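You operate a simulated robot arm through the tools that you are given. There is no shell and no other tool. Be economical: measure what you need, move in short steps, check, and stop when the job is done.

You run a simulated robot arm. Do the job below in one go: nothing can be reset, and whatever is moved stays where it is left.

Task
Blow out rim holes Y23 and Y27, park the nozzle, then wipe the grit off the rim.
Fine: nozzle in its rest; wipe with the felt pad and put it back where it was; leave the other labelled holes.
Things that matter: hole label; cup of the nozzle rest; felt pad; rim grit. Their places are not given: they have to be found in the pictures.

It is judged by the outcome, as a careful person would: the job done as asked, and still so three seconds after it is handed in. It fails if anything else is knocked over, pushed out of place, dropped, spilled or broken.

Robot
A 7-joint arm with a two-finger parallel gripper, fixed in place. Base frame: the origin is at the foot of the arm, x ahead of it, y to its left, z up. Readings come in m, rad, newtons and seconds.
With the tool pointing down near the work surface it reaches from about 0.24 to 0.68 m from the base axis. Its first joint turns from -1.152 to 1.152 rad. Payload 2.4 kg.
The tool frame sits at the grasp point between the pads (the TCP): z along the fingers, y along the line on which they close. The tips reach 0.03 m beyond it. Largest opening 0.094 m; finger width 0.028, thickness 0.01; the body of the gripper, 0.05 by 0.096 m, starts 0.055 m behind the TCP.
Orientation is that of the tool frame in the base frame, as a unit quaternion [w, x, y, z]. With the fingers straight down and closing along the base's y, the tool's x points along the base's -x, its y along +y and its z along -z.

Tools
- The arm moves only by the tool arm_command. Its argument "series" is a list of rows, each an object of numbers (a shift or turn left out is 0, a gripper value left out holds the last): "dx", "dy", "dz": the shift along the tool's x, y, z in mm; "wx", "wy", "wz": the turn, a rotation vector about the tool's x, y, z in rad; "jaw": the opening, from 0 (shut) to 1 (fully open). In form: [{"dx": .., "dy": .., "dz": .., "wx": .., "wy": .., "wz": .., "jaw": ..}, ...]. A call has 1 to 8 rows; each row shifts and turns the commanded pose from where the row before left it, along the tool's axes as they then stand. Each row takes 0.2 s and may step no farther than 0.05 m and 0.15 rad from the row before; otherwise, or with a gripper value out of range, the whole call is refused. A pose out of reach is approached as far as the arm can. The call stops where the force on the tool passes 40 N (or 10 N more than at its start, if that is more) or the arm is blocked; 0.2 s more then pass. The fingers move at their own pace (about 0.153 m/s each) and stop on an object; they squeeze with about 35 N. The grip force told is the motor's: it shows also when the fingers shut on nothing. Time passes only in rows, and 0.2 s behind the last, so rows that do not move let the fingers close. It gives the time, the measured TCP pose, the force on the tool (base axes), the opening and the grip force at its end, in the units of the frame above (readings bear some noise).
- Cameras (640 x 400 px; columns grow to the right, rows downward): "scene" is fixed at [0.0234, 0.4751, 1.4698]; the picture's right is [-0.80, -0.60, 0.00], its down [-0.30, 0.41, -0.86] and it looks along [0.51, -0.69, -0.51] (base axes); focal length 344 px, centre (320, 200). "wrist" rides on the gripper at [-0.037, 0, -0.058] in the tool frame; the picture's right is [0.00, -1.00, 0.00], its down [0.97, 0.00, -0.24] and it looks along [0.24, 0.00, 0.97] (tool axes); focal length 218 px, centre (320, 200).
- camera(camera): a new picture of that camera. The clock stands still meanwhile.
- pixel_to_xyz(camera, pixels): for up to 12 pixels [column, row] of the newest picture of that camera ("zoom" is the newest enlarged one), the place [x, y, z] in the base frame of the surface seen there, good to about 0.002 m, but the place of the scene camera against the robot may be out by one fixed shift of up to 0.025 m in any direction. The clock stands still meanwhile.
- close_up(camera, box): a new picture of the part [left, top, right, bottom] of that camera's present view, enlarged. The clock stands still meanwhile.
- finish_job(): hands the job in; it is judged then, once.

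Keep the steps short. Do not move on a guess: measure, check each grasp and each placing, and mend mistakes. In all there are 80 turns and 34 pictures (those below and enlarged ones count). Leave the gripper open and the arm clear of the work at the hand-in unless told otherwise, and finish with a single line.

The tools are called after "Call:" as a command line: name --argument value ..., lists and objects as JSON in quotes. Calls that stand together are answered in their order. arm_command: Moves the arm, as the interface text tells. Its arguments: {"type":"object","properties":{"series":{"type":"array"}},"required":["series"]} The other tools are called the same way: camera (camera) takes a picture; pixel_to_xyz (camera, pixels) gives the place of the surface under pixels of a picture; close_up (camera, box) takes an enlarged picture of a part of a camera's view; finish_job () hands the job in.

At the start:

```text
time_s: 0.0
eef_pos: [0.3555, -0.2602, 1.1585]
tool_rot: [0.0, 0.0, 1.0, 0.001]
wrist_force: [-0.3, -0.6, -0.7]
opening: 0.0943
grasp_force: 0.1
```

scene: 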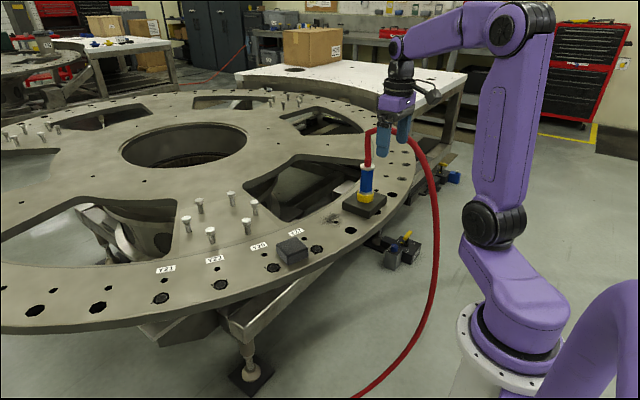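
wrist: 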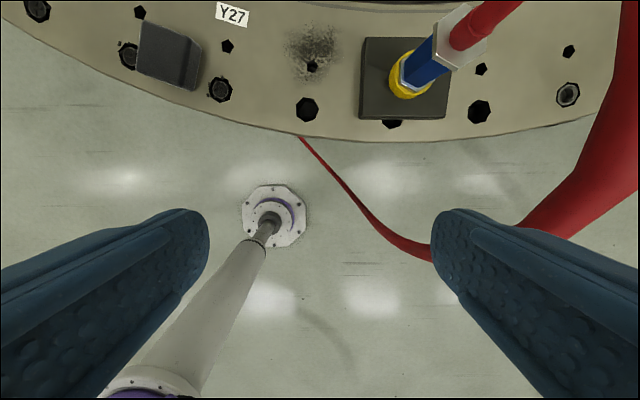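

I see a nozzle with a red hose in a dark rest (365,190), a dark block, probably the felt pad, at (291,252), labels along the rim and grit near (330,218). Next I'll enlarge the labels and the nozzle.

Call:
close_up --camera "scene" --box '[140, 210, 340, 335]'

Call:
close_up --camera "scene" --box '[300, 100, 460, 280]'

```text
3.20 times, centred on (240, 272) of scene
```

zoom: 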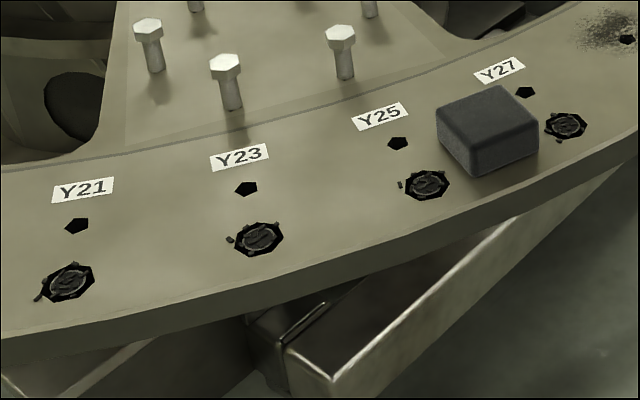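

```text
2.22 times, centred on (380, 190) of scene
```

zoom: 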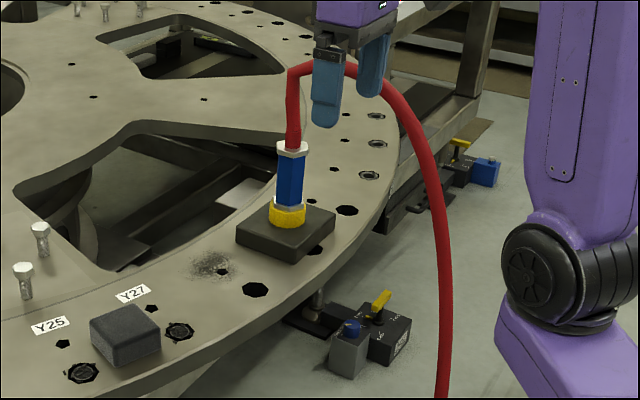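

The labels read Y21, Y23, Y25 and Y27 from left to right, and the big hole outboard of each holds chips. Next I'll measure the nozzle, pad, grit and Y27 hole in the wrist picture, and the holes in the scene picture.

Call:
pixel_to_xyz --camera "wrist" --pixels '[[220, 90], [130, 55], [168, 42], [142, 72], [192, 88], [312, 50], [312, 66], [366, 112], [444, 112], [408, 80], [470, 30], [307, 109]]'

Call:
pixel_to_xyz --camera "scene" --pixels '[[162, 298], [220, 284], [273, 267], [317, 249], [291, 245], [366, 170], [366, 198], [366, 182], [331, 218], [317, 229], [364, 205], [379, 211]]'

```text
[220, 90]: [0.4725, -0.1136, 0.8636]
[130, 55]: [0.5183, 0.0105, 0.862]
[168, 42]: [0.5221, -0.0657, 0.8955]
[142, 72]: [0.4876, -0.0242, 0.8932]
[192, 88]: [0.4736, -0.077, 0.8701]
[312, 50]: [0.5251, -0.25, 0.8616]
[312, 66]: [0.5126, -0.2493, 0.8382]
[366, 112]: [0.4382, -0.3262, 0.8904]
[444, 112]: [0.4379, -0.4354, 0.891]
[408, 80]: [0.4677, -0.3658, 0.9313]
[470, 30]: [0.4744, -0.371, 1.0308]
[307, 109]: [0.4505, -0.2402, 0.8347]
```

```text
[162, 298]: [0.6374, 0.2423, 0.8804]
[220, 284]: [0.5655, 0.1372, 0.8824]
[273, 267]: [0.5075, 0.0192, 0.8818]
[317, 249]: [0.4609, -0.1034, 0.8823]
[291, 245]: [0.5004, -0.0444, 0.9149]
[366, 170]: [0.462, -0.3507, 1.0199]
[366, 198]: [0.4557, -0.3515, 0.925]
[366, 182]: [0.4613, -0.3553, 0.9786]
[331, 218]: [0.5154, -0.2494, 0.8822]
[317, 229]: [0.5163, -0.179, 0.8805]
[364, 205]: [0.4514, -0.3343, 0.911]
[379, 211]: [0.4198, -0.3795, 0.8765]
```

The scene camera reads about (-0.010, +0.010, +0.019) off the wrist readings, so Y23 should be near (0.576, 0.127, 0.862). Next I'll measure the hose course so I can plan the grasp.

Call:
pixel_to_xyz --camera "scene" --pixels '[[368, 155], [368, 140], [375, 130], [400, 130], [415, 145], [425, 165], [433, 190], [437, 230], [430, 290], [400, 350], [366, 172], [366, 194]]'

Call:
close_up --camera "wrist" --box '[340, 0, 640, 188]'

```text
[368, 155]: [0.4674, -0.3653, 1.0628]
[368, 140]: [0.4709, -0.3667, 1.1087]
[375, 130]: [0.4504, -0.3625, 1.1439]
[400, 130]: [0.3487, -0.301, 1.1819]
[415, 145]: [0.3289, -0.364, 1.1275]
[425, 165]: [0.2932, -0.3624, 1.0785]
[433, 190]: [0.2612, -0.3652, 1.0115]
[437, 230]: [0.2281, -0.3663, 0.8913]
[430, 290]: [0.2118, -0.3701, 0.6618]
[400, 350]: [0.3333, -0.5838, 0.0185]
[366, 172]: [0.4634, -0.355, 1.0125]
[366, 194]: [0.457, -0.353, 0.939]
```

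```text
2.13 times, centred on (490, 94) of wrist
```

zoom: 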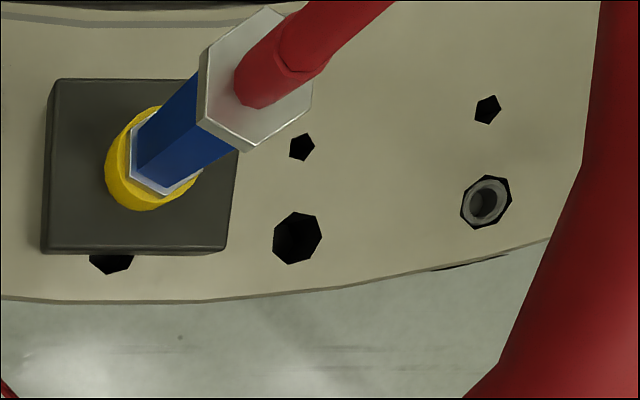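

The nozzle stands at about (0.485, -0.381), with its blue body from z≈0.925 to 1.0. The hose rises straight up from it, then arcs toward -x in the plane y≈-0.38. I'll grasp it from the +y/base side with a tilted hand to stay clear of the hose. First I move away from the hose and turn.

Call:
arm_command --series '[{"dx": -5, "dy": 40}, {"dx": -5, "dy": 40}, {"dx": -5, "dy": 30, "wz": 0.13}, {"wz": 0.14}, {"wz": 0.14}, {"wz": 0.14}, {"wz": 0.14}, {"wz": 0.14}]'

Call:
arm_command --series '[{"wz": 0.13}, {"wy": -0.14}, {"wy": -0.14}, {"wy": -0.14}, {"wy": -0.14}, {"wy": -0.14}, {"wy": -0.14}, {"wy": -0.14}]'

Call:
camera --camera "wrist"

Call:
camera --camera "scene"

```text
time_s: 1.8
eef_pos: [0.3719, -0.1508, 1.1598]
tool_rot: [0.0, 0.404, 0.915, 0.0]
wrist_force: [0.6, -1.2, -0.3]
opening: 0.0941
grasp_force: 0.1
```

```text
time_s: 3.6
eef_pos: [0.3705, -0.1506, 1.1572]
tool_rot: [0.417, 0.407, 0.783, -0.217]
wrist_force: [-0.7, 0.1, 0.1]
opening: 0.0941
grasp_force: 0.0
```

```text
28 pictures are left
```

wrist: 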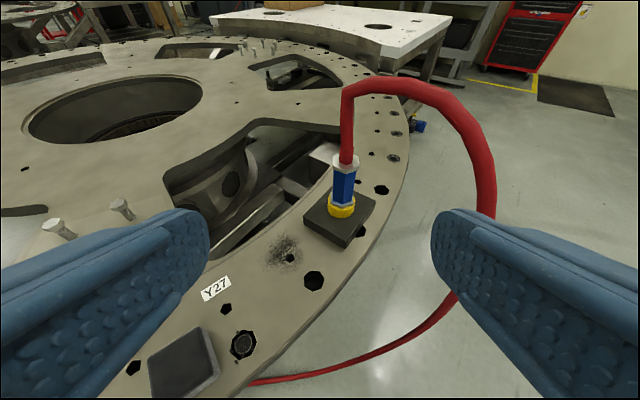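

```text
27 pictures are left
```

scene: 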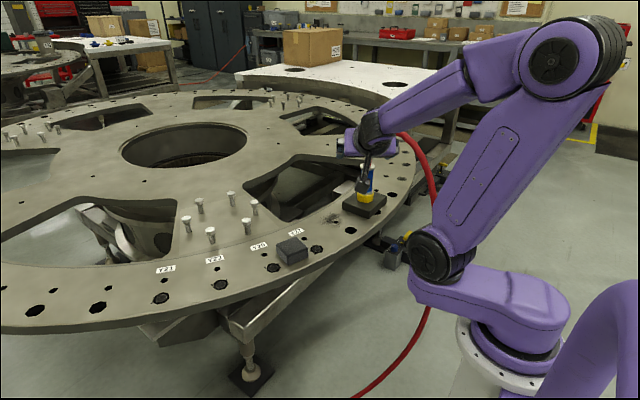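

The pose is reached with the hand tilted 56°, and the nozzle is clearly in view at (343,185). I'll measure its points from here.

Call:
pixel_to_xyz --camera "wrist" --pixels '[[343, 165], [344, 175], [343, 187], [342, 198], [341, 207], [341, 213], [346, 155], [345, 246], [375, 198], [304, 219], [337, 180], [350, 180]]'

Call:
close_up --camera "wrist" --box '[280, 130, 408, 258]'

```text
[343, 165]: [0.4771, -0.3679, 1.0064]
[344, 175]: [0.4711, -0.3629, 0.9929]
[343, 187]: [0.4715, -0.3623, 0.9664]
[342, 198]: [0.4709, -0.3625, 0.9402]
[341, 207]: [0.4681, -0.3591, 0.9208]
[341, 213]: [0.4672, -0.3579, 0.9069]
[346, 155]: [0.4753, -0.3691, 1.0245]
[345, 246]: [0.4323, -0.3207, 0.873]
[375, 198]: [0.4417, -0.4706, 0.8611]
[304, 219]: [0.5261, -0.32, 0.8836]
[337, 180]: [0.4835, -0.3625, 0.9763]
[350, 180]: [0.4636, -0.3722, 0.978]
```

```text
3.12 times, centred on (344, 194) of wrist
```

zoom: 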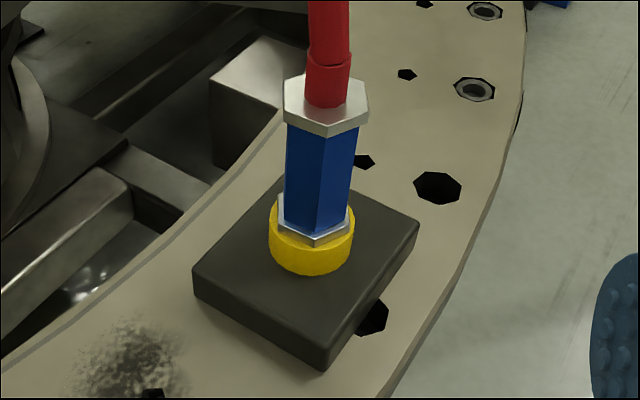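

The nozzle axis is at (0.479, -0.375), the blue body runs z≈0.935–1.0, and the yellow cup top is at ≈0.925. I tilt slightly more and go to a point 12 cm back along the approach.

Call:
arm_command --series '[{"wy": -0.1}, {"dx": 13, "dy": -10, "dz": 46}, {"dx": 13, "dy": -10, "dz": 46}, {"dx": 13, "dy": -10, "dz": 46}, {"dx": 13, "dy": -10, "dz": 46}, {}]'

Call:
camera --camera "wrist"

```text
time_s: 5.0
eef_pos: [0.4167, -0.2883, 1.0259]
tool_rot: [0.455, 0.399, 0.759, -0.24]
wrist_force: [1.0, 3.8, -0.7]
opening: 0.0942
grasp_force: 0.0
```

```text
25 pictures are left
```

wrist: 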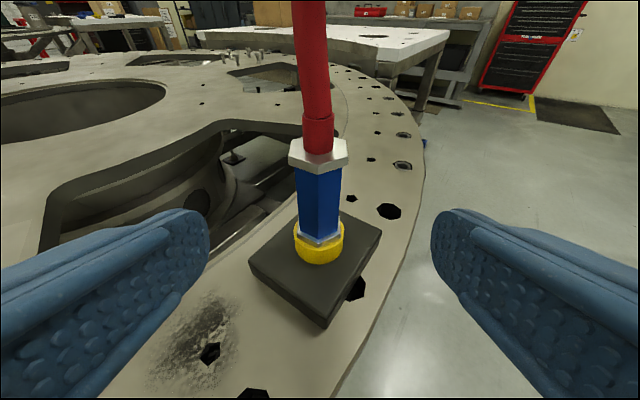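

The nozzle is centred between the fingers at column 319. A quick depth check, then I advance.

Call:
pixel_to_xyz --camera "wrist" --pixels '[[319, 185], [319, 215], [319, 236], [319, 256], [302, 200], [338, 200], [319, 155]]'

Call:
arm_command --series '[{"dz": 30}, {"dz": 30}, {"dz": 30}, {}]'

Call:
camera --camera "wrist"

```text
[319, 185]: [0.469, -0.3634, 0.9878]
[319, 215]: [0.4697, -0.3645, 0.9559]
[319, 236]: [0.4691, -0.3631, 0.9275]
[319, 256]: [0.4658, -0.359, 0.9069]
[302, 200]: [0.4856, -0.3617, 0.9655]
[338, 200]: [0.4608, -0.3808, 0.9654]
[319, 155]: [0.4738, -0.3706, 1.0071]
```

```text
time_s: 6.0
eef_pos: [0.4619, -0.3529, 0.9839]
tool_rot: [0.456, 0.396, 0.761, -0.237]
wrist_force: [-1.0, -0.8, 0.5]
opening: 0.094
grasp_force: 0.1
```

```text
24 pictures are left
```

wrist: 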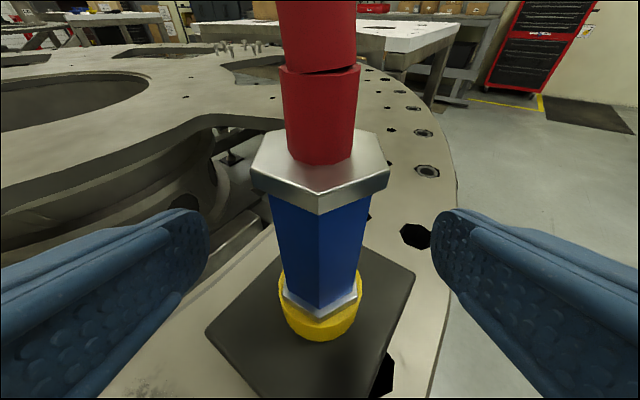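

Still well aligned. I advance the last 26 mm and close.

Call:
arm_command --series '[{"dz": 13, "dx": 1}, {"dz": 13, "dx": 2}, {}, {"jaw": 0}, {"jaw": 0}, {"jaw": 0}]'

Call:
camera --camera "wrist"

```text
time_s: 7.4
eef_pos: [0.4757, -0.3698, 0.9692]
tool_rot: [0.456, 0.395, 0.761, -0.237]
wrist_force: [0.6, -0.6, -0.3]
opening: 0.0393
grasp_force: 35.2
```

```text
23 pictures are left
```

wrist: 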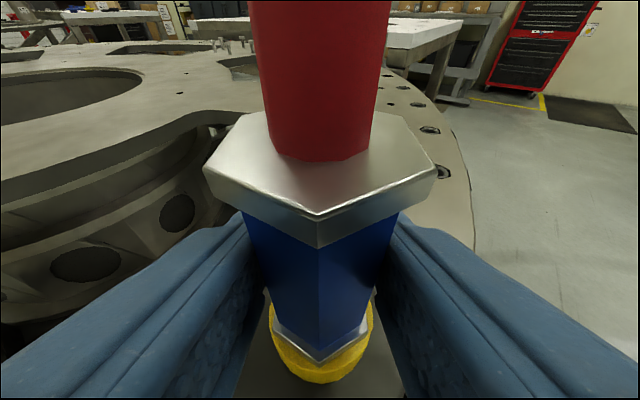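

Gripped, opening 0.039 with 35 N. Next I lift straight up a little (base +z is tool -0.88x, -0.47z) and check.

Call:
arm_command --series '[{"dx": -17.6, "dz": -9.4}, {"dx": -17.6, "dz": -9.4}, {"dx": -17.6, "dz": -9.4}, {"dx": -17.6, "dz": -9.4}, {}]'

Call:
camera --camera "scene"

Call:
camera --camera "wrist"

```text
time_s: 8.6
eef_pos: [0.4734, -0.3675, 1.0485]
tool_rot: [0.455, 0.397, 0.761, -0.237]
wrist_force: [0.3, 0.6, -1.9]
opening: 0.0394
grasp_force: 34.8
```

```text
22 pictures are left
```

scene: 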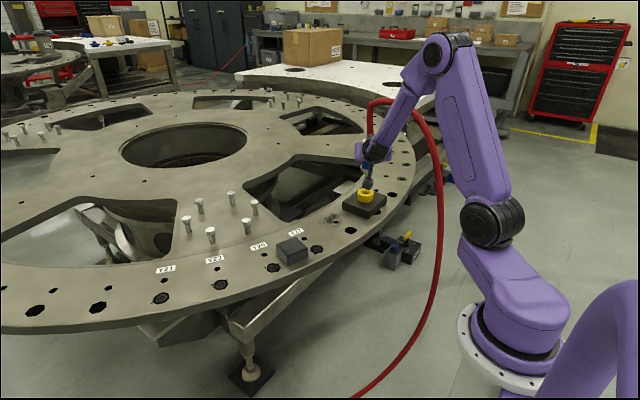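

```text
21 pictures are left
```

wrist: 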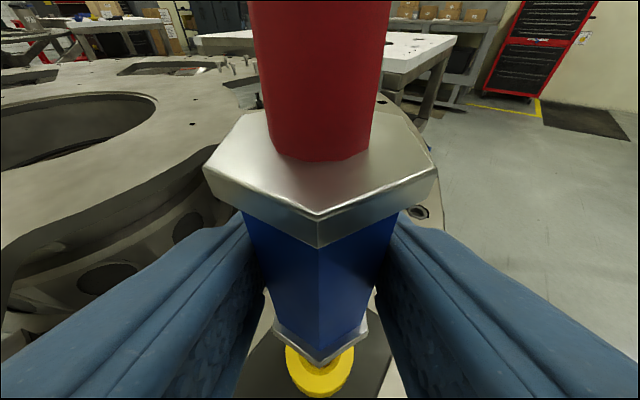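

The nozzle is out and the yellow cup stayed on the rest. I want to see how long its tip is.

Call:
close_up --camera "scene" --box '[330, 140, 410, 220]'

Call:
pixel_to_xyz --camera "scene" --pixels '[[366, 180], [368, 184], [367, 187], [366, 191], [366, 176], [360, 192], [372, 192]]'

```text
5.00 times, centred on (370, 180) of scene
```

zoom: 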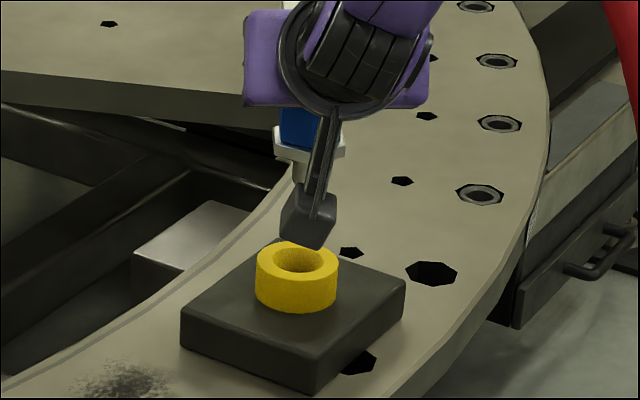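

```text
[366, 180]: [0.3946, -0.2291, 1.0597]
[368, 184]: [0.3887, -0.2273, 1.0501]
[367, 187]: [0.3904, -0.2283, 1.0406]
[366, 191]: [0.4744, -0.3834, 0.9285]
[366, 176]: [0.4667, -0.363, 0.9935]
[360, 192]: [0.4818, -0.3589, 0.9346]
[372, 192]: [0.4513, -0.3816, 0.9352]
```

The tip hangs below the silver flange but is partly hidden. I carry the nozzle at this height over to Y27 (hole at 0.472, -0.113), then look.

Call:
arm_command --series '[{"dx": 16.9, "dy": 24.3, "dz": -31.7}, {"dx": 16.9, "dy": 24.3, "dz": -31.7}, {"dx": 16.9, "dy": 24.3, "dz": -31.7}, {"dx": 16.9, "dy": 24.3, "dz": -31.7}, {"dx": 16.9, "dy": 24.3, "dz": -31.7}, {"dx": 16.9, "dy": 24.3, "dz": -31.7}, {}]'

Call:
camera --camera "scene"

Call:
close_up --camera "scene" --box '[270, 170, 370, 270]'

```text
time_s: 10.2
eef_pos: [0.4712, -0.1084, 1.049]
tool_rot: [0.456, 0.395, 0.761, -0.237]
wrist_force: [-0.3, 0.2, -2.7]
opening: 0.0396
grasp_force: 34.9
```

```text
19 pictures are left
```

scene: 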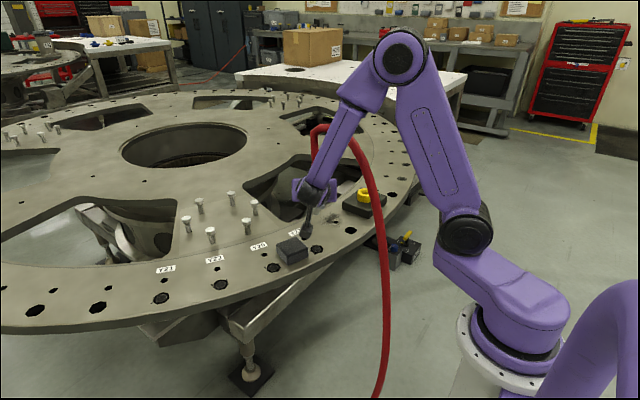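

```text
4.00 times, centred on (320, 220) of scene
```

zoom: 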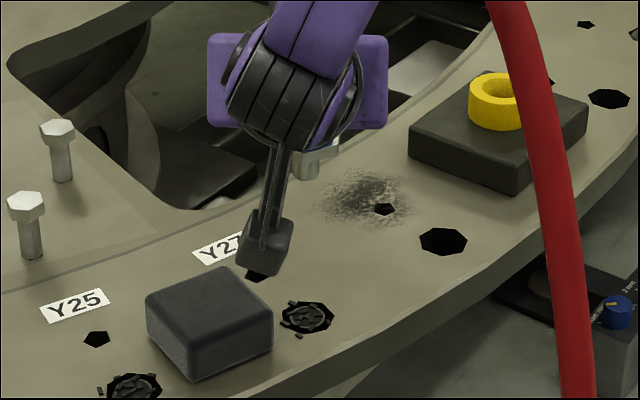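

The tip's end shows at zoom (305,172), and the dark block hanging from the hand is at zoom (262,265). I measure both, because the dark block must not hit the pad when I descend.

Call:
pixel_to_xyz --camera "zoom" --pixels '[[305, 160], [306, 172], [303, 177], [262, 268], [280, 262], [262, 230], [243, 255], [284, 225], [306, 318], [222, 268], [270, 310], [262, 272]]'

```text
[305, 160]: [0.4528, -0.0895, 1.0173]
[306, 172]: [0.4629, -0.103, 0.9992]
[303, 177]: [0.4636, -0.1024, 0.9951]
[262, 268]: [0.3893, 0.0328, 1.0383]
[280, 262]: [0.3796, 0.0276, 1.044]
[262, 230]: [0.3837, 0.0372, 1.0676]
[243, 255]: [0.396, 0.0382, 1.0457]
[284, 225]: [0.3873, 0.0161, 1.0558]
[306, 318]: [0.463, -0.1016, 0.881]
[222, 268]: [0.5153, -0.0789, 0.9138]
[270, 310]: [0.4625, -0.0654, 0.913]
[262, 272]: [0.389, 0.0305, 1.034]
```

The tip is 73 mm below the TCP and centred on Y27 within about 3 mm. The dark block will stay above the pad's 0.895 top. I descend 98 mm so the tip stands about 1.5 cm over the hole, and hold.

Call:
arm_command --series '[{"dx": 17.6, "dz": 9.4}, {"dx": 17.6, "dz": 9.4}, {"dx": 17.6, "dz": 9.4}, {"dx": 17.6, "dz": 9.4}, {"dx": 15.8, "dz": 8.5}, {}, {}, {}]'

Call:
close_up --camera "scene" --box '[270, 190, 370, 290]'

```text
time_s: 12.0
eef_pos: [0.4713, -0.1107, 0.9498]
tool_rot: [0.457, 0.395, 0.761, -0.237]
wrist_force: [0.7, 0.3, -1.9]
opening: 0.0392
grasp_force: 35.3
```

```text
4.00 times, centred on (320, 240) of scene
```

zoom: 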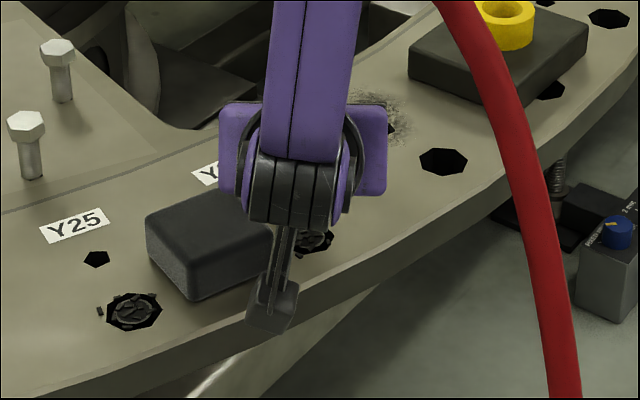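

The chips still show at zoom (315,240). I check from the wrist.

Call:
camera --camera "wrist"

```text
16 pictures are left
```

wrist: 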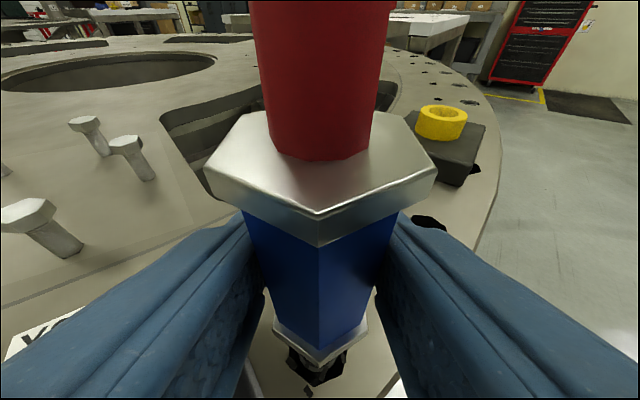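

No contact, the hole is still filled, and the tip is about 1.5 cm off. I go 9 mm lower with a small centring correction and hold longer.

Call:
arm_command --series '[{"dx": 9.9, "dz": 0.3}, {}, {}, {}, {}, {}, {}, {}]'

Call:
close_up --camera "scene" --box '[270, 190, 370, 290]'

```text
time_s: 13.8
eef_pos: [0.4676, -0.1065, 0.9426]
tool_rot: [0.456, 0.396, 0.761, -0.238]
wrist_force: [0.1, 1.1, -2.8]
opening: 0.0394
grasp_force: 35.4
```

```text
4.00 times, centred on (320, 240) of scene
```

zoom: 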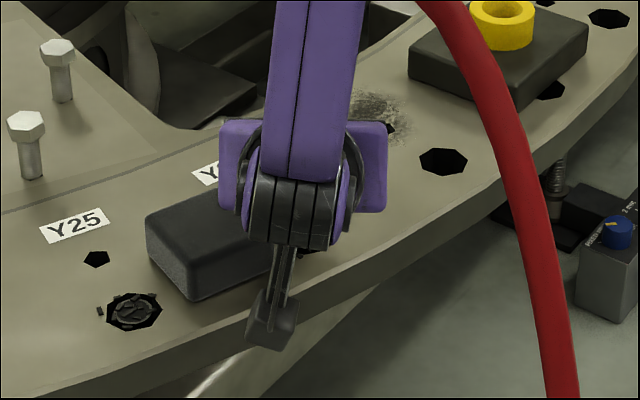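

The hand hides the hole now, so I raise 80 mm and look.

Call:
arm_command --series '[{"dx": -17.6, "dz": -9.4}, {"dx": -17.6, "dz": -9.4}, {"dx": -17.6, "dz": -9.4}, {"dx": -17.6, "dz": -9.4}, {}]'

Call:
close_up --camera "scene" --box '[270, 180, 370, 280]'

```text
time_s: 15.0
eef_pos: [0.4668, -0.1062, 1.0204]
tool_rot: [0.456, 0.396, 0.761, -0.238]
wrist_force: [0.1, 0.3, -3.1]
opening: 0.0393
grasp_force: 35.5
```

```text
4.00 times, centred on (320, 230) of scene
```

zoom: 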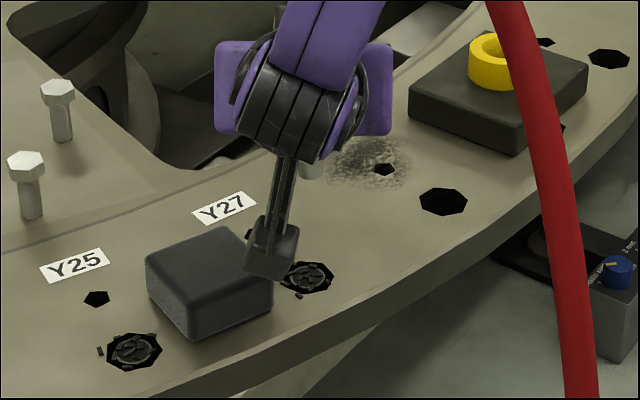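

The chips are still in, so the tip probably has to be better centred or closer. I measure the tip and hole exactly in this picture.

Call:
pixel_to_xyz --camera "zoom" --pixels '[[312, 165], [312, 172], [312, 177], [307, 175], [318, 175], [306, 277], [284, 277], [332, 275], [306, 262], [306, 291], [383, 168], [248, 235]]'

```text
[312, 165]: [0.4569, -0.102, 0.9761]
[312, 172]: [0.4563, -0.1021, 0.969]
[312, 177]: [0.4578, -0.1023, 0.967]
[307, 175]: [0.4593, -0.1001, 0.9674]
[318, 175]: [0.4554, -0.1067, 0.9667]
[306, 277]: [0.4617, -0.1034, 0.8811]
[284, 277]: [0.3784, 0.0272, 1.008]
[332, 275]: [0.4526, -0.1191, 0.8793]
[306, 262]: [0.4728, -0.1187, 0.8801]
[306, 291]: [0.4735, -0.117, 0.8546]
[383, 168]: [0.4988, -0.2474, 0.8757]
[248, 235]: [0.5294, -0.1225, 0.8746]
```

The tip was centred within about 3.5 mm but stood 8 mm above the surface. I go down to about 1 mm above it and hold, then slightly into the mouth and hold.

Call:
arm_command --series '[{"dx": 18.8, "dy": 0.4, "dz": 9.4}, {"dx": 18.8, "dy": 0.4, "dz": 9.4}, {"dx": 18.8, "dy": 0.4, "dz": 9.3}, {"dx": 18.8, "dy": 0.5, "dz": 9.3}, {}, {}, {}, {}]'

Call:
arm_command --series '[{}, {}, {}, {"dx": 4, "dz": 2}, {}, {}, {}, {}]'

Call:
arm_command --series '[{}, {}, {}, {}, {"dx": -18.5, "dz": -9.9}, {"dx": -18.5, "dz": -9.9}, {"dx": -18.5, "dz": -9.9}, {"dx": -18.5, "dz": -9.9}]'

Call:
close_up --camera "scene" --box '[270, 180, 370, 280]'

```text
time_s: 16.8
eef_pos: [0.4678, -0.1029, 0.9377]
tool_rot: [0.457, 0.396, 0.76, -0.237]
wrist_force: [-1.5, -0.8, 16.9]
opening: 0.0395
grasp_force: 35.5
```

```text
time_s: 18.6
eef_pos: [0.4671, -0.1026, 0.9337]
tool_rot: [0.459, 0.395, 0.759, -0.238]
wrist_force: [-2.0, 2.6, 27.5]
opening: 0.0394
grasp_force: 35.5
```

```text
time_s: 20.4
eef_pos: [0.4686, -0.1026, 1.0173]
tool_rot: [0.456, 0.395, 0.761, -0.237]
wrist_force: [0.2, 0.2, -1.6]
opening: 0.0392
grasp_force: 35.0
```

```text
4.00 times, centred on (320, 230) of scene
```

zoom: 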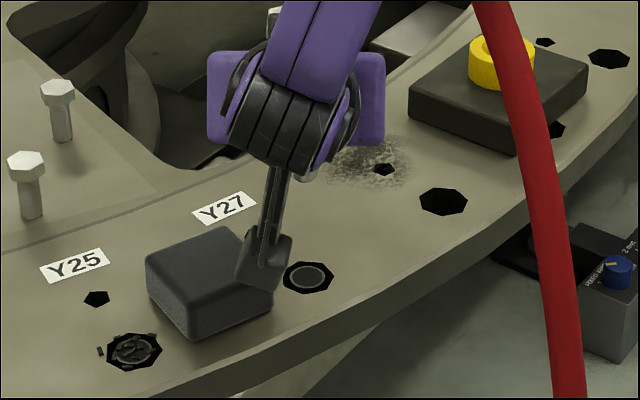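

Y27 is clear now and the pad is undisturbed. Next is Y23: the TCP should be about (0.572, 0.138). Before going there I check the bolts near it.

Call:
pixel_to_xyz --camera "scene" --pixels '[[211, 231], [211, 242], [247, 221], [247, 233], [187, 219], [220, 284], [219, 284]]'

```text
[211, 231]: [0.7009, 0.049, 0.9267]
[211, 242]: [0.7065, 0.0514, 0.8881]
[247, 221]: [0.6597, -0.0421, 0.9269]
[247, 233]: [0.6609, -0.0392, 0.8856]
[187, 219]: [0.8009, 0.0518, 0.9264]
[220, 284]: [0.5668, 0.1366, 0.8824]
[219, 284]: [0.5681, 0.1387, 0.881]
```

The bolts are well clear. I move to above Y23 at this height.

Call:
arm_command --series '[{"dx": 10.2, "dy": 37.1, "dz": -20.4}, {"dx": 10.2, "dy": 37.1, "dz": -20.4}, {"dx": 10.2, "dy": 37.1, "dz": -20.4}, {"dx": 10.2, "dy": 37.1, "dz": -20.4}, {"dx": 10.2, "dy": 37.1, "dz": -20.4}, {"dx": 10.2, "dy": 37.1, "dz": -20.4}, {}]'

Call:
camera --camera "scene"

```text
time_s: 22.0
eef_pos: [0.5691, 0.1381, 1.0208]
tool_rot: [0.456, 0.396, 0.761, -0.238]
wrist_force: [-0.1, -0.1, -2.7]
opening: 0.0395
grasp_force: 34.9
```

```text
12 pictures are left
```

scene: 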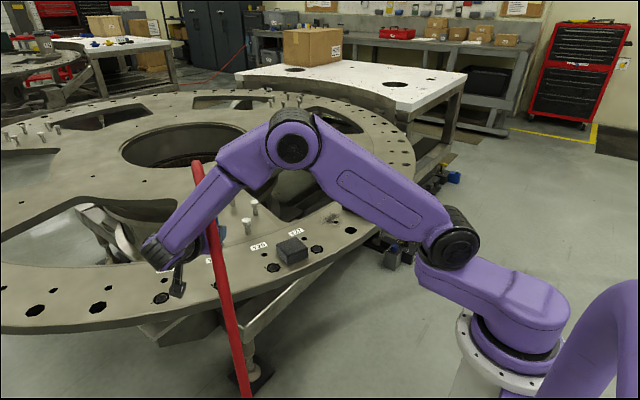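

Pose is good. I descend 83 mm with a 2.5 mm x correction and hold a while, then press slightly, as at Y27.

Call:
arm_command --series '[{"dx": 18.1, "dy": 0.5, "dz": 10}, {"dx": 18.1, "dy": 0.5, "dz": 10}, {"dx": 18.1, "dy": 0.5, "dz": 10}, {"dx": 18.1, "dy": 0.5, "dz": 10}, {}, {}, {}, {}]'

Call:
arm_command --series '[{}, {}, {}, {"dx": 2, "dz": 1}, {}, {}, {}, {}]'

```text
time_s: 23.8
eef_pos: [0.5735, 0.1393, 0.9386]
tool_rot: [0.455, 0.397, 0.761, -0.238]
wrist_force: [-0.2, 1.5, -2.5]
opening: 0.0391
grasp_force: 35.2
```

```text
time_s: 25.6
eef_pos: [0.5742, 0.1392, 0.9365]
tool_rot: [0.457, 0.396, 0.76, -0.238]
wrist_force: [0.8, -0.4, -3.2]
opening: 0.0392
grasp_force: 35.2
```

No contact yet; the tip may have slid a few mm in the grip. I go 3 mm lower, correct x by 2 mm, hold, then rise.

Call:
arm_command --series '[{"dx": 3.2, "dy": -1.6, "dz": 0.4}, {}, {}, {}, {}, {}, {}, {}]'

Call:
arm_command --series '[{}, {}, {}, {"dx": -18.5, "dz": -9.9}, {"dx": -18.5, "dz": -9.9}, {"dx": -18.5, "dz": -9.9}, {"dx": -18.5, "dz": -9.9}, {}]'

Call:
close_up --camera "scene" --box '[130, 220, 290, 320]'

```text
time_s: 27.4
eef_pos: [0.5719, 0.1381, 0.9324]
tool_rot: [0.457, 0.396, 0.761, -0.237]
wrist_force: [1.9, -1.7, 22.1]
opening: 0.0395
grasp_force: 34.7
```

```text
time_s: 29.2
eef_pos: [0.5728, 0.1395, 1.0149]
tool_rot: [0.455, 0.397, 0.761, -0.238]
wrist_force: [-0.4, -0.1, -3.0]
opening: 0.039
grasp_force: 35.0
```

```text
4.00 times, centred on (210, 270) of scene
```

zoom: 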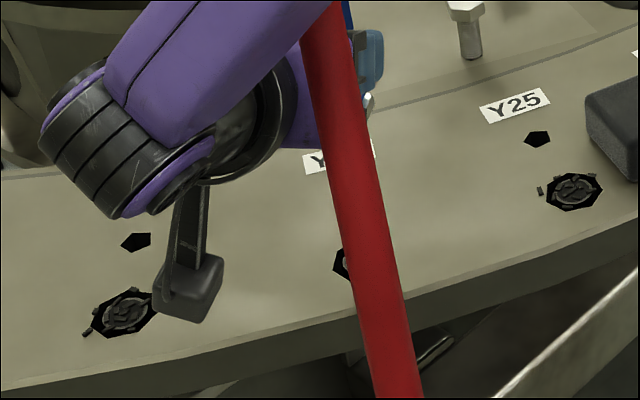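

The hose hides most of Y23, but the visible left edge looks clean. I go halfway back toward the rest and check Y23 from there.

Call:
arm_command --series '[{"dx": -16.7, "dy": -31, "dz": 25.2}, {"dx": -16.7, "dy": -31, "dz": 25.2}, {"dx": -16.7, "dy": -31, "dz": 25.2}, {"dx": -16.7, "dy": -31, "dz": 25.2}, {"dx": -16.7, "dy": -31, "dz": 25.2}, {"dx": -16.7, "dy": -31, "dz": 25.2}, {}]'

Call:
close_up --camera "scene" --box '[140, 200, 340, 325]'

```text
time_s: 30.8
eef_pos: [0.5252, -0.1193, 1.0353]
tool_rot: [0.456, 0.396, 0.761, -0.237]
wrist_force: [-0.4, -0.1, -2.9]
opening: 0.0394
grasp_force: 35.1
```

```text
3.20 times, centred on (240, 262) of scene
```

zoom: 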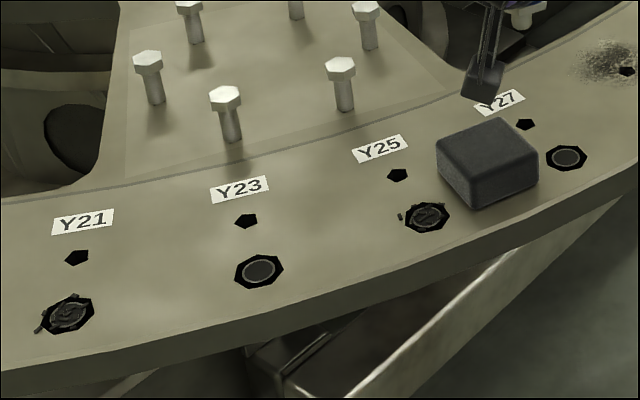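

Y23 and Y27 are both clean, and Y21 and Y25 are untouched. I continue to above the rest cup.

Call:
arm_command --series '[{"dx": -16.8, "dy": -30.7, "dz": 24.5}, {"dx": -16.8, "dy": -30.7, "dz": 24.5}, {"dx": -16.8, "dy": -30.7, "dz": 24.5}, {"dx": -16.8, "dy": -30.7, "dz": 24.5}, {"dx": -16.8, "dy": -30.7, "dz": 24.5}, {"dx": -16.8, "dy": -30.7, "dz": 24.5}, {}, {}]'

Call:
close_up --camera "scene" --box '[330, 140, 410, 220]'

```text
time_s: 32.6
eef_pos: [0.475, -0.3683, 1.053]
tool_rot: [0.456, 0.396, 0.761, -0.238]
wrist_force: [0.6, 0.3, -3.0]
opening: 0.0394
grasp_force: 35.2
```

```text
5.00 times, centred on (370, 180) of scene
```

zoom: 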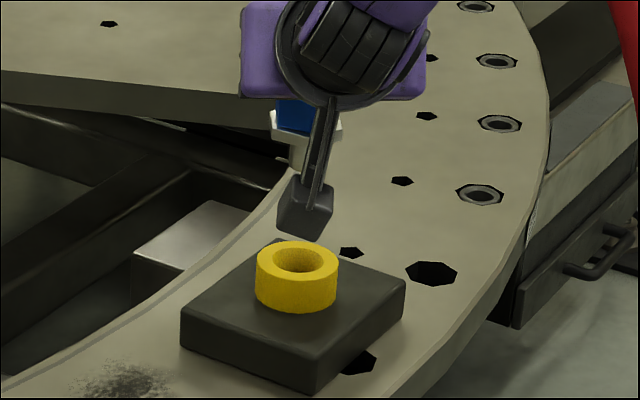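

Aligned to within 2 mm of the pick-up pose. I lower most of the way, then gently.

Call:
arm_command --series '[{"dx": 16.8, "dz": 10.9}, {"dx": 17.6, "dz": 9.4}, {"dx": 17.6, "dz": 9.4}, {"dx": 8.8, "dz": 4.7}, {"dx": 5, "dz": 2.5}, {"dx": 3, "dz": 1.6}, {}]'

```text
time_s: 34.2
eef_pos: [0.475, -0.3696, 0.9738]
tool_rot: [0.456, 0.396, 0.761, -0.237]
wrist_force: [-0.3, -0.5, -2.0]
opening: 0.0392
grasp_force: 35.3
```

No contact yet at z 0.9738. I continue in small steps until the load comes off.

Call:
arm_command --series '[{"dx": 2.6, "dz": 1.4}, {"dx": 1.8, "dz": 0.9}, {}]'

Call:
arm_command --series '[{"dx": 1.8, "dz": 0.9}, {}, {}]'

```text
time_s: 35.0
eef_pos: [0.477, -0.3687, 0.9687]
tool_rot: [0.456, 0.396, 0.761, -0.237]
wrist_force: [0.3, -0.6, -2.4]
opening: 0.0394
grasp_force: 35.3
```

```text
time_s: 35.8
eef_pos: [0.475, -0.3685, 0.9676]
tool_rot: [0.456, 0.396, 0.761, -0.238]
wrist_force: [-0.1, -0.1, -2.3]
opening: 0.0393
grasp_force: 34.6
```

Call:
arm_command --series '[{"dx": 1.8, "dz": 0.9}, {}, {}]'

Call:
arm_command --series '[{"dx": 1.8, "dz": 0.9}, {}, {}]'

Call:
camera --camera "wrist"

```text
time_s: 36.6
eef_pos: [0.4746, -0.3697, 0.964]
tool_rot: [0.457, 0.396, 0.76, -0.238]
wrist_force: [0.5, 0.5, -2.3]
opening: 0.0396
grasp_force: 34.7
```

```text
time_s: 37.4
eef_pos: [0.4751, -0.369, 0.9634]
tool_rot: [0.457, 0.396, 0.76, -0.237]
wrist_force: [-1.2, -0.1, 5.9]
opening: 0.0394
grasp_force: 34.8
```

```text
8 pictures are left
```

wrist: 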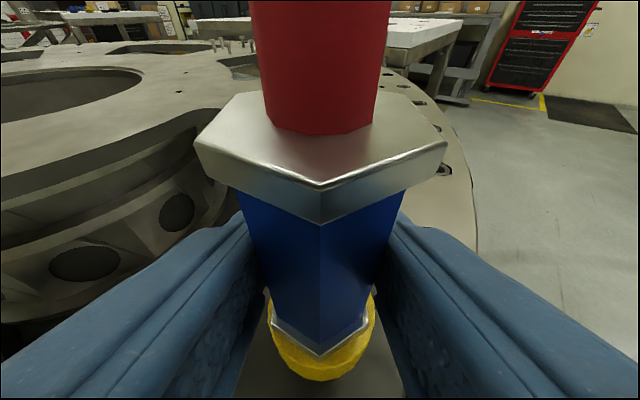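

The load has come off (+6 N) and the flange sits in the yellow cup, so it is seated. I open and back straight off.

Call:
arm_command --series '[{"jaw": 1}, {"jaw": 1}, {"jaw": 1}, {"dz": -20}, {"dz": -35}, {"dz": -35}, {"dz": -40}, {}]'

Call:
camera --camera "wrist"

```text
time_s: 39.2
eef_pos: [0.4086, -0.2764, 1.0263]
tool_rot: [0.456, 0.395, 0.761, -0.237]
wrist_force: [-0.1, 0.2, 0.8]
opening: 0.0942
grasp_force: 0.1
```

```text
7 pictures are left
```

wrist: 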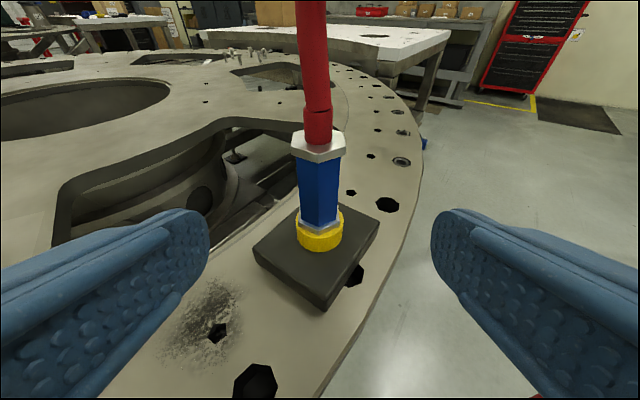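

The nozzle stands upright in its cup as before. I back away further, turn the hand down again, and measure the pad's top corners.

Call:
arm_command --series '[{"dz": -45}, {"dz": -45, "dx": 5}, {"wy": 0.14, "dz": -20, "dx": 10}, {"wy": 0.14, "dz": -20, "dx": 10}, {"wy": 0.14}, {"wy": 0.14}, {"wy": 0.14}, {"wy": 0.14}]'

Call:
pixel_to_xyz --camera "scene" --pixels '[[278, 246], [295, 238], [306, 246], [290, 255], [291, 247], [290, 264], [307, 255]]'

```text
time_s: 41.0
eef_pos: [0.3367, -0.171, 1.0673]
tool_rot: [0.105, 0.459, 0.88, -0.055]
wrist_force: [0.1, 0.4, 0.4]
opening: 0.0942
grasp_force: 0.1
```

```text
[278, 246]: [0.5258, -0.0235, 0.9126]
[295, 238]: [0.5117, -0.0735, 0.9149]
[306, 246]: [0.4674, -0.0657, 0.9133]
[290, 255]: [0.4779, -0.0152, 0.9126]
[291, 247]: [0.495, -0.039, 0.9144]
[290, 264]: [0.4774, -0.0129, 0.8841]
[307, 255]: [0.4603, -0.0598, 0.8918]
```

The pad centre is about (0.506, -0.054), top z≈0.894, about 5×5.5 cm, turned about -13°. I finish untilting and yaw to match.

Call:
arm_command --series '[{"wy": 0.12}, {"wy": 0.12}, {"wz": -0.1466}, {"wz": -0.1466}, {"wz": -0.1466}, {"wz": -0.1466}, {"wz": -0.1466}, {}]'

```text
time_s: 42.8
eef_pos: [0.3377, -0.172, 1.0675]
tool_rot: [0.001, 0.113, 0.994, -0.001]
wrist_force: [0.0, -0.1, 0.8]
opening: 0.0943
grasp_force: 0.0
```

The yaw is right. I move over the pad and look with the wrist camera.

Call:
arm_command --series '[{"dx": -27.4, "dy": 30.4}, {"dx": -27.4, "dy": 30.4}, {"dx": -27.4, "dy": 30.4}, {"dx": -27.4, "dy": 30.4}, {"dx": -27.4, "dy": 30.4}, {"dz": 40}, {}]'

Call:
camera --camera "wrist"

```text
time_s: 44.4
eef_pos: [0.5058, -0.0546, 1.0262]
tool_rot: [0.0, 0.113, 0.994, 0.0]
wrist_force: [-0.2, 0.0, -0.6]
opening: 0.0937
grasp_force: 0.0
```

```text
6 pictures are left
```

wrist: 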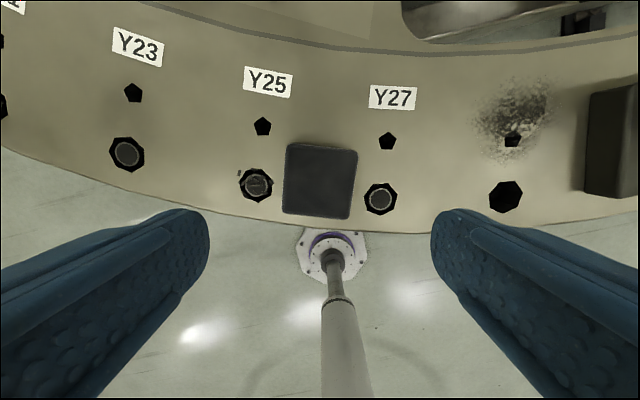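

The pad is centred at column 320 and nearly square to the fingers. I measure its corners and the grit's extent.

Call:
pixel_to_xyz --camera "wrist" --pixels '[[291, 147], [354, 153], [347, 213], [287, 208], [320, 180], [480, 118], [550, 105], [515, 82], [510, 155], [587, 192], [592, 95], [275, 200]]'

```text
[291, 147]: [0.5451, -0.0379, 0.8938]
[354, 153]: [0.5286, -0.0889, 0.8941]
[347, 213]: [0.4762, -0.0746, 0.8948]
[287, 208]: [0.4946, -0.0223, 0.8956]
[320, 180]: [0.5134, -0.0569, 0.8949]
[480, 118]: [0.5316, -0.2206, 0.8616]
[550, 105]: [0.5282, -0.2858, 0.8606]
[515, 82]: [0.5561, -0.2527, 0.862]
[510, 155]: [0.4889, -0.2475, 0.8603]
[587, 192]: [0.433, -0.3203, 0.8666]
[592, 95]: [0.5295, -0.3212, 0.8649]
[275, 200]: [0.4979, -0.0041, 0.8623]
```

The pad centre is (0.511, -0.056), yaw ≈ -17°, 5.8 cm square. The grit spans x 0.489–0.556 and y -0.221 to -0.286, and the rest's edge is at y≈-0.32. I trim the yaw and descend over the pad.

Call:
arm_command --series '[{"dx": -5.3, "dy": 0.3, "wz": 0.075}, {"dz": 40}, {"dz": 40}, {"dz": 30}, {}]'

Call:
arm_command --series '[{"dz": 9}, {"dz": 8}, {}, {"jaw": 0}, {"jaw": 0}, {"jaw": 0}]'

```text
time_s: 45.6
eef_pos: [0.51, -0.0555, 0.9173]
tool_rot: [0.0, 0.151, 0.989, 0.0]
wrist_force: [-0.1, -0.5, -0.7]
opening: 0.0941
grasp_force: 0.0
```

```text
time_s: 47.0
eef_pos: [0.5097, -0.0556, 0.9005]
tool_rot: [0.0, 0.15, 0.989, -0.001]
wrist_force: [0.2, 0.5, 2.6]
opening: 0.0642
grasp_force: 34.8
```

The pad is gripped at 0.064 opening. I lift it 40 mm, carry it to the grit at (0.523, -0.225), and lower it almost to the surface.

Call:
arm_command --series '[{"dz": -40}, {"dx": -15.7, "dy": -39.4}, {"dx": -15.7, "dy": -39.4}, {"dx": -15.7, "dy": -39.4}, {"dx": -15.7, "dy": -39.4}, {}, {"dz": 36}, {}]'

Call:
arm_command --series '[{"dz": 3}, {"dz": 2}, {}]'

```text
time_s: 48.8
eef_pos: [0.5229, -0.225, 0.9044]
tool_rot: [0.0, 0.15, 0.989, 0.0]
wrist_force: [-0.8, 0.0, -0.3]
opening: 0.0641
grasp_force: 34.7
```

```text
time_s: 49.6
eef_pos: [0.5247, -0.2249, 0.8997]
tool_rot: [0.0, 0.15, 0.989, 0.0]
wrist_force: [-2.6, 1.1, 7.2]
opening: 0.064
grasp_force: 34.7
```

Light contact at 7 N. I wipe in overlapping strokes, staying off the rest.

Call:
arm_command --series '[{"dx": -20}, {"dy": -19}, {"dy": -19}, {"dx": 15}, {"dy": 19}, {"dy": 19}, {"dx": 15}, {"dy": -19}]'

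Call:
arm_command --series '[{"dy": -19}, {"dx": -15}, {"dx": -15}, {"dy": 19}, {"dx": 15}, {"dx": 15}, {"dy": 19}, {"dx": -10}]'

Call:
arm_command --series '[{"dz": -40}, {"dy": 40}, {"dy": 40}, {}]'

Call:
camera --camera "scene"

```text
time_s: 51.4
eef_pos: [0.5091, -0.2381, 0.8997]
tool_rot: [0.0, 0.15, 0.989, 0.0]
wrist_force: [2.2, 9.0, 21.6]
opening: 0.0639
grasp_force: 35.0
```

```text
time_s: 53.2
eef_pos: [0.5215, -0.2253, 0.8998]
tool_rot: [-0.002, 0.151, 0.989, 0.0]
wrist_force: [-13.0, 1.7, 25.2]
opening: 0.0638
grasp_force: 34.7
```

```text
time_s: 54.2
eef_pos: [0.5469, -0.1491, 0.9388]
tool_rot: [0.001, 0.15, 0.989, 0.0]
wrist_force: [-0.2, 0.3, -1.1]
opening: 0.0636
grasp_force: 35.2
```

```text
5 pictures are left
```

scene: 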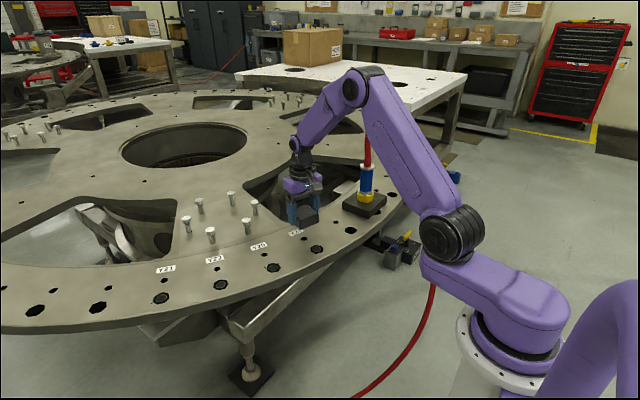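

Call:
close_up --camera "scene" --box '[290, 160, 390, 260]'

```text
4.00 times, centred on (340, 210) of scene
```

zoom: 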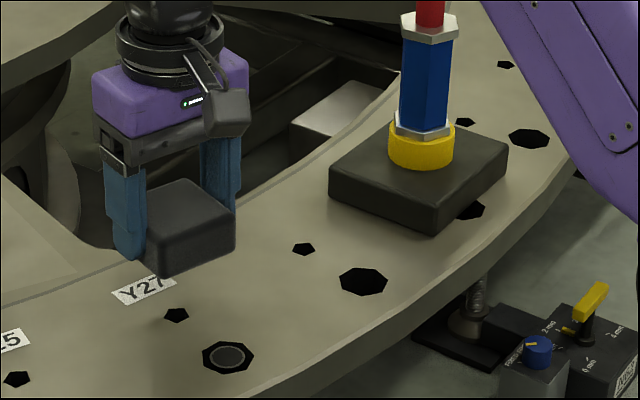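

The grit is gone and the nozzle and rest are undisturbed. I carry the pad back to its spot at TCP (0.5097, -0.0556).

Call:
arm_command --series '[{"dx": 21.1, "dy": 26.1}, {"dx": 21.1, "dy": 26.1}, {"dx": 21.1, "dy": 26.1}, {}, {"dz": 20}, {}]'

```text
time_s: 55.6
eef_pos: [0.5096, -0.0553, 0.9216]
tool_rot: [0.0, 0.151, 0.989, 0.001]
wrist_force: [-0.3, 0.0, -0.3]
opening: 0.0638
grasp_force: 35.2
```

On target within 1 mm. I lower gently to contact.

Call:
arm_command --series '[{"dz": 10}, {"dz": 8}, {"dz": 3}, {}]'

```text
time_s: 56.6
eef_pos: [0.5088, -0.0525, 0.8999]
tool_rot: [0.001, 0.15, 0.989, -0.001]
wrist_force: [-8.5, 2.3, 34.9]
opening: 0.0638
grasp_force: 35.3
```

It is pressing harder than needed (35 N). I ease up 1.5 mm and re-read before releasing.

Call:
arm_command --series '[{"dz": -1.5}, {}, {}]'

```text
time_s: 57.4
eef_pos: [0.5088, -0.0535, 0.899]
tool_rot: [0.0, 0.15, 0.989, 0.0]
wrist_force: [-5.6, 1.9, 20.1]
opening: 0.0636
grasp_force: 35.1
```

Call:
arm_command --series '[{"dz": -1.4}, {"dx": -1, "dy": -1.5}, {}, {}]'

```text
time_s: 58.4
eef_pos: [0.5097, -0.0573, 0.9004]
tool_rot: [0.0, 0.15, 0.989, -0.001]
wrist_force: [0.9, -0.6, -0.1]
opening: 0.0635
grasp_force: 34.9
```

The load is near zero, so the pad rests at its spot at (0.5097, -0.057). I open and rise straight up.

Call:
arm_command --series '[{"jaw": 1}, {"jaw": 1}, {"jaw": 1}, {"dz": -30}, {"dz": -45}, {"dz": -45}, {}]'

Call:
camera --camera "wrist"

```text
time_s: 60.0
eef_pos: [0.5094, -0.0548, 1.021]
tool_rot: [0.0, 0.15, 0.989, 0.0]
wrist_force: [0.3, 0.4, -0.2]
opening: 0.0941
grasp_force: 0.0
```

```text
3 pictures are left
```

wrist: 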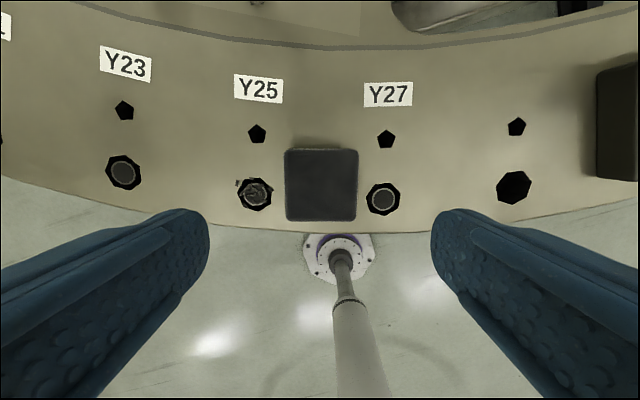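

Call:
pixel_to_xyz --camera "wrist" --pixels '[[288, 153], [354, 153], [352, 216], [289, 216], [320, 184]]'

Call:
arm_command --series '[{"dz": -40}, {"dz": -40}, {"dx": 40}, {"dx": 40}, {"dx": 40}, {}]'

Call:
camera --camera "scene"

```text
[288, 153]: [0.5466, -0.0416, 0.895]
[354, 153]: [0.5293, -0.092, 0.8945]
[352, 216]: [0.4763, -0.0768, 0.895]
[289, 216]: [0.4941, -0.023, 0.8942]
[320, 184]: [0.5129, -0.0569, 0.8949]
```

```text
time_s: 61.4
eef_pos: [0.3947, -0.0207, 1.1007]
tool_rot: [0.0, 0.15, 0.989, 0.0]
wrist_force: [0.1, -0.4, 0.0]
opening: 0.0938
grasp_force: 0.1
```

```text
2 pictures are left
```

scene: 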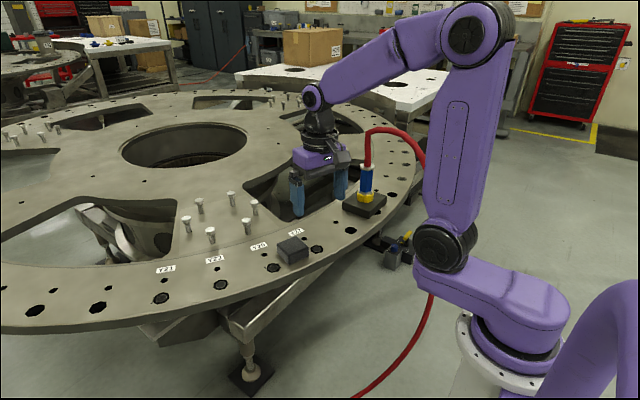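

The pad is back within about 2 mm of its place, the nozzle is parked, both holes and the rim are clean, and the arm is clear with the gripper open. I hand the job in.

Call:
finish_job

```text
The job is handed in.
```

Y23 and Y27 are blown out, the nozzle is back in its rest, the rim grit is wiped off, the felt pad is back within about 2 mm of where it was, and Y21 and Y25 were left alone.
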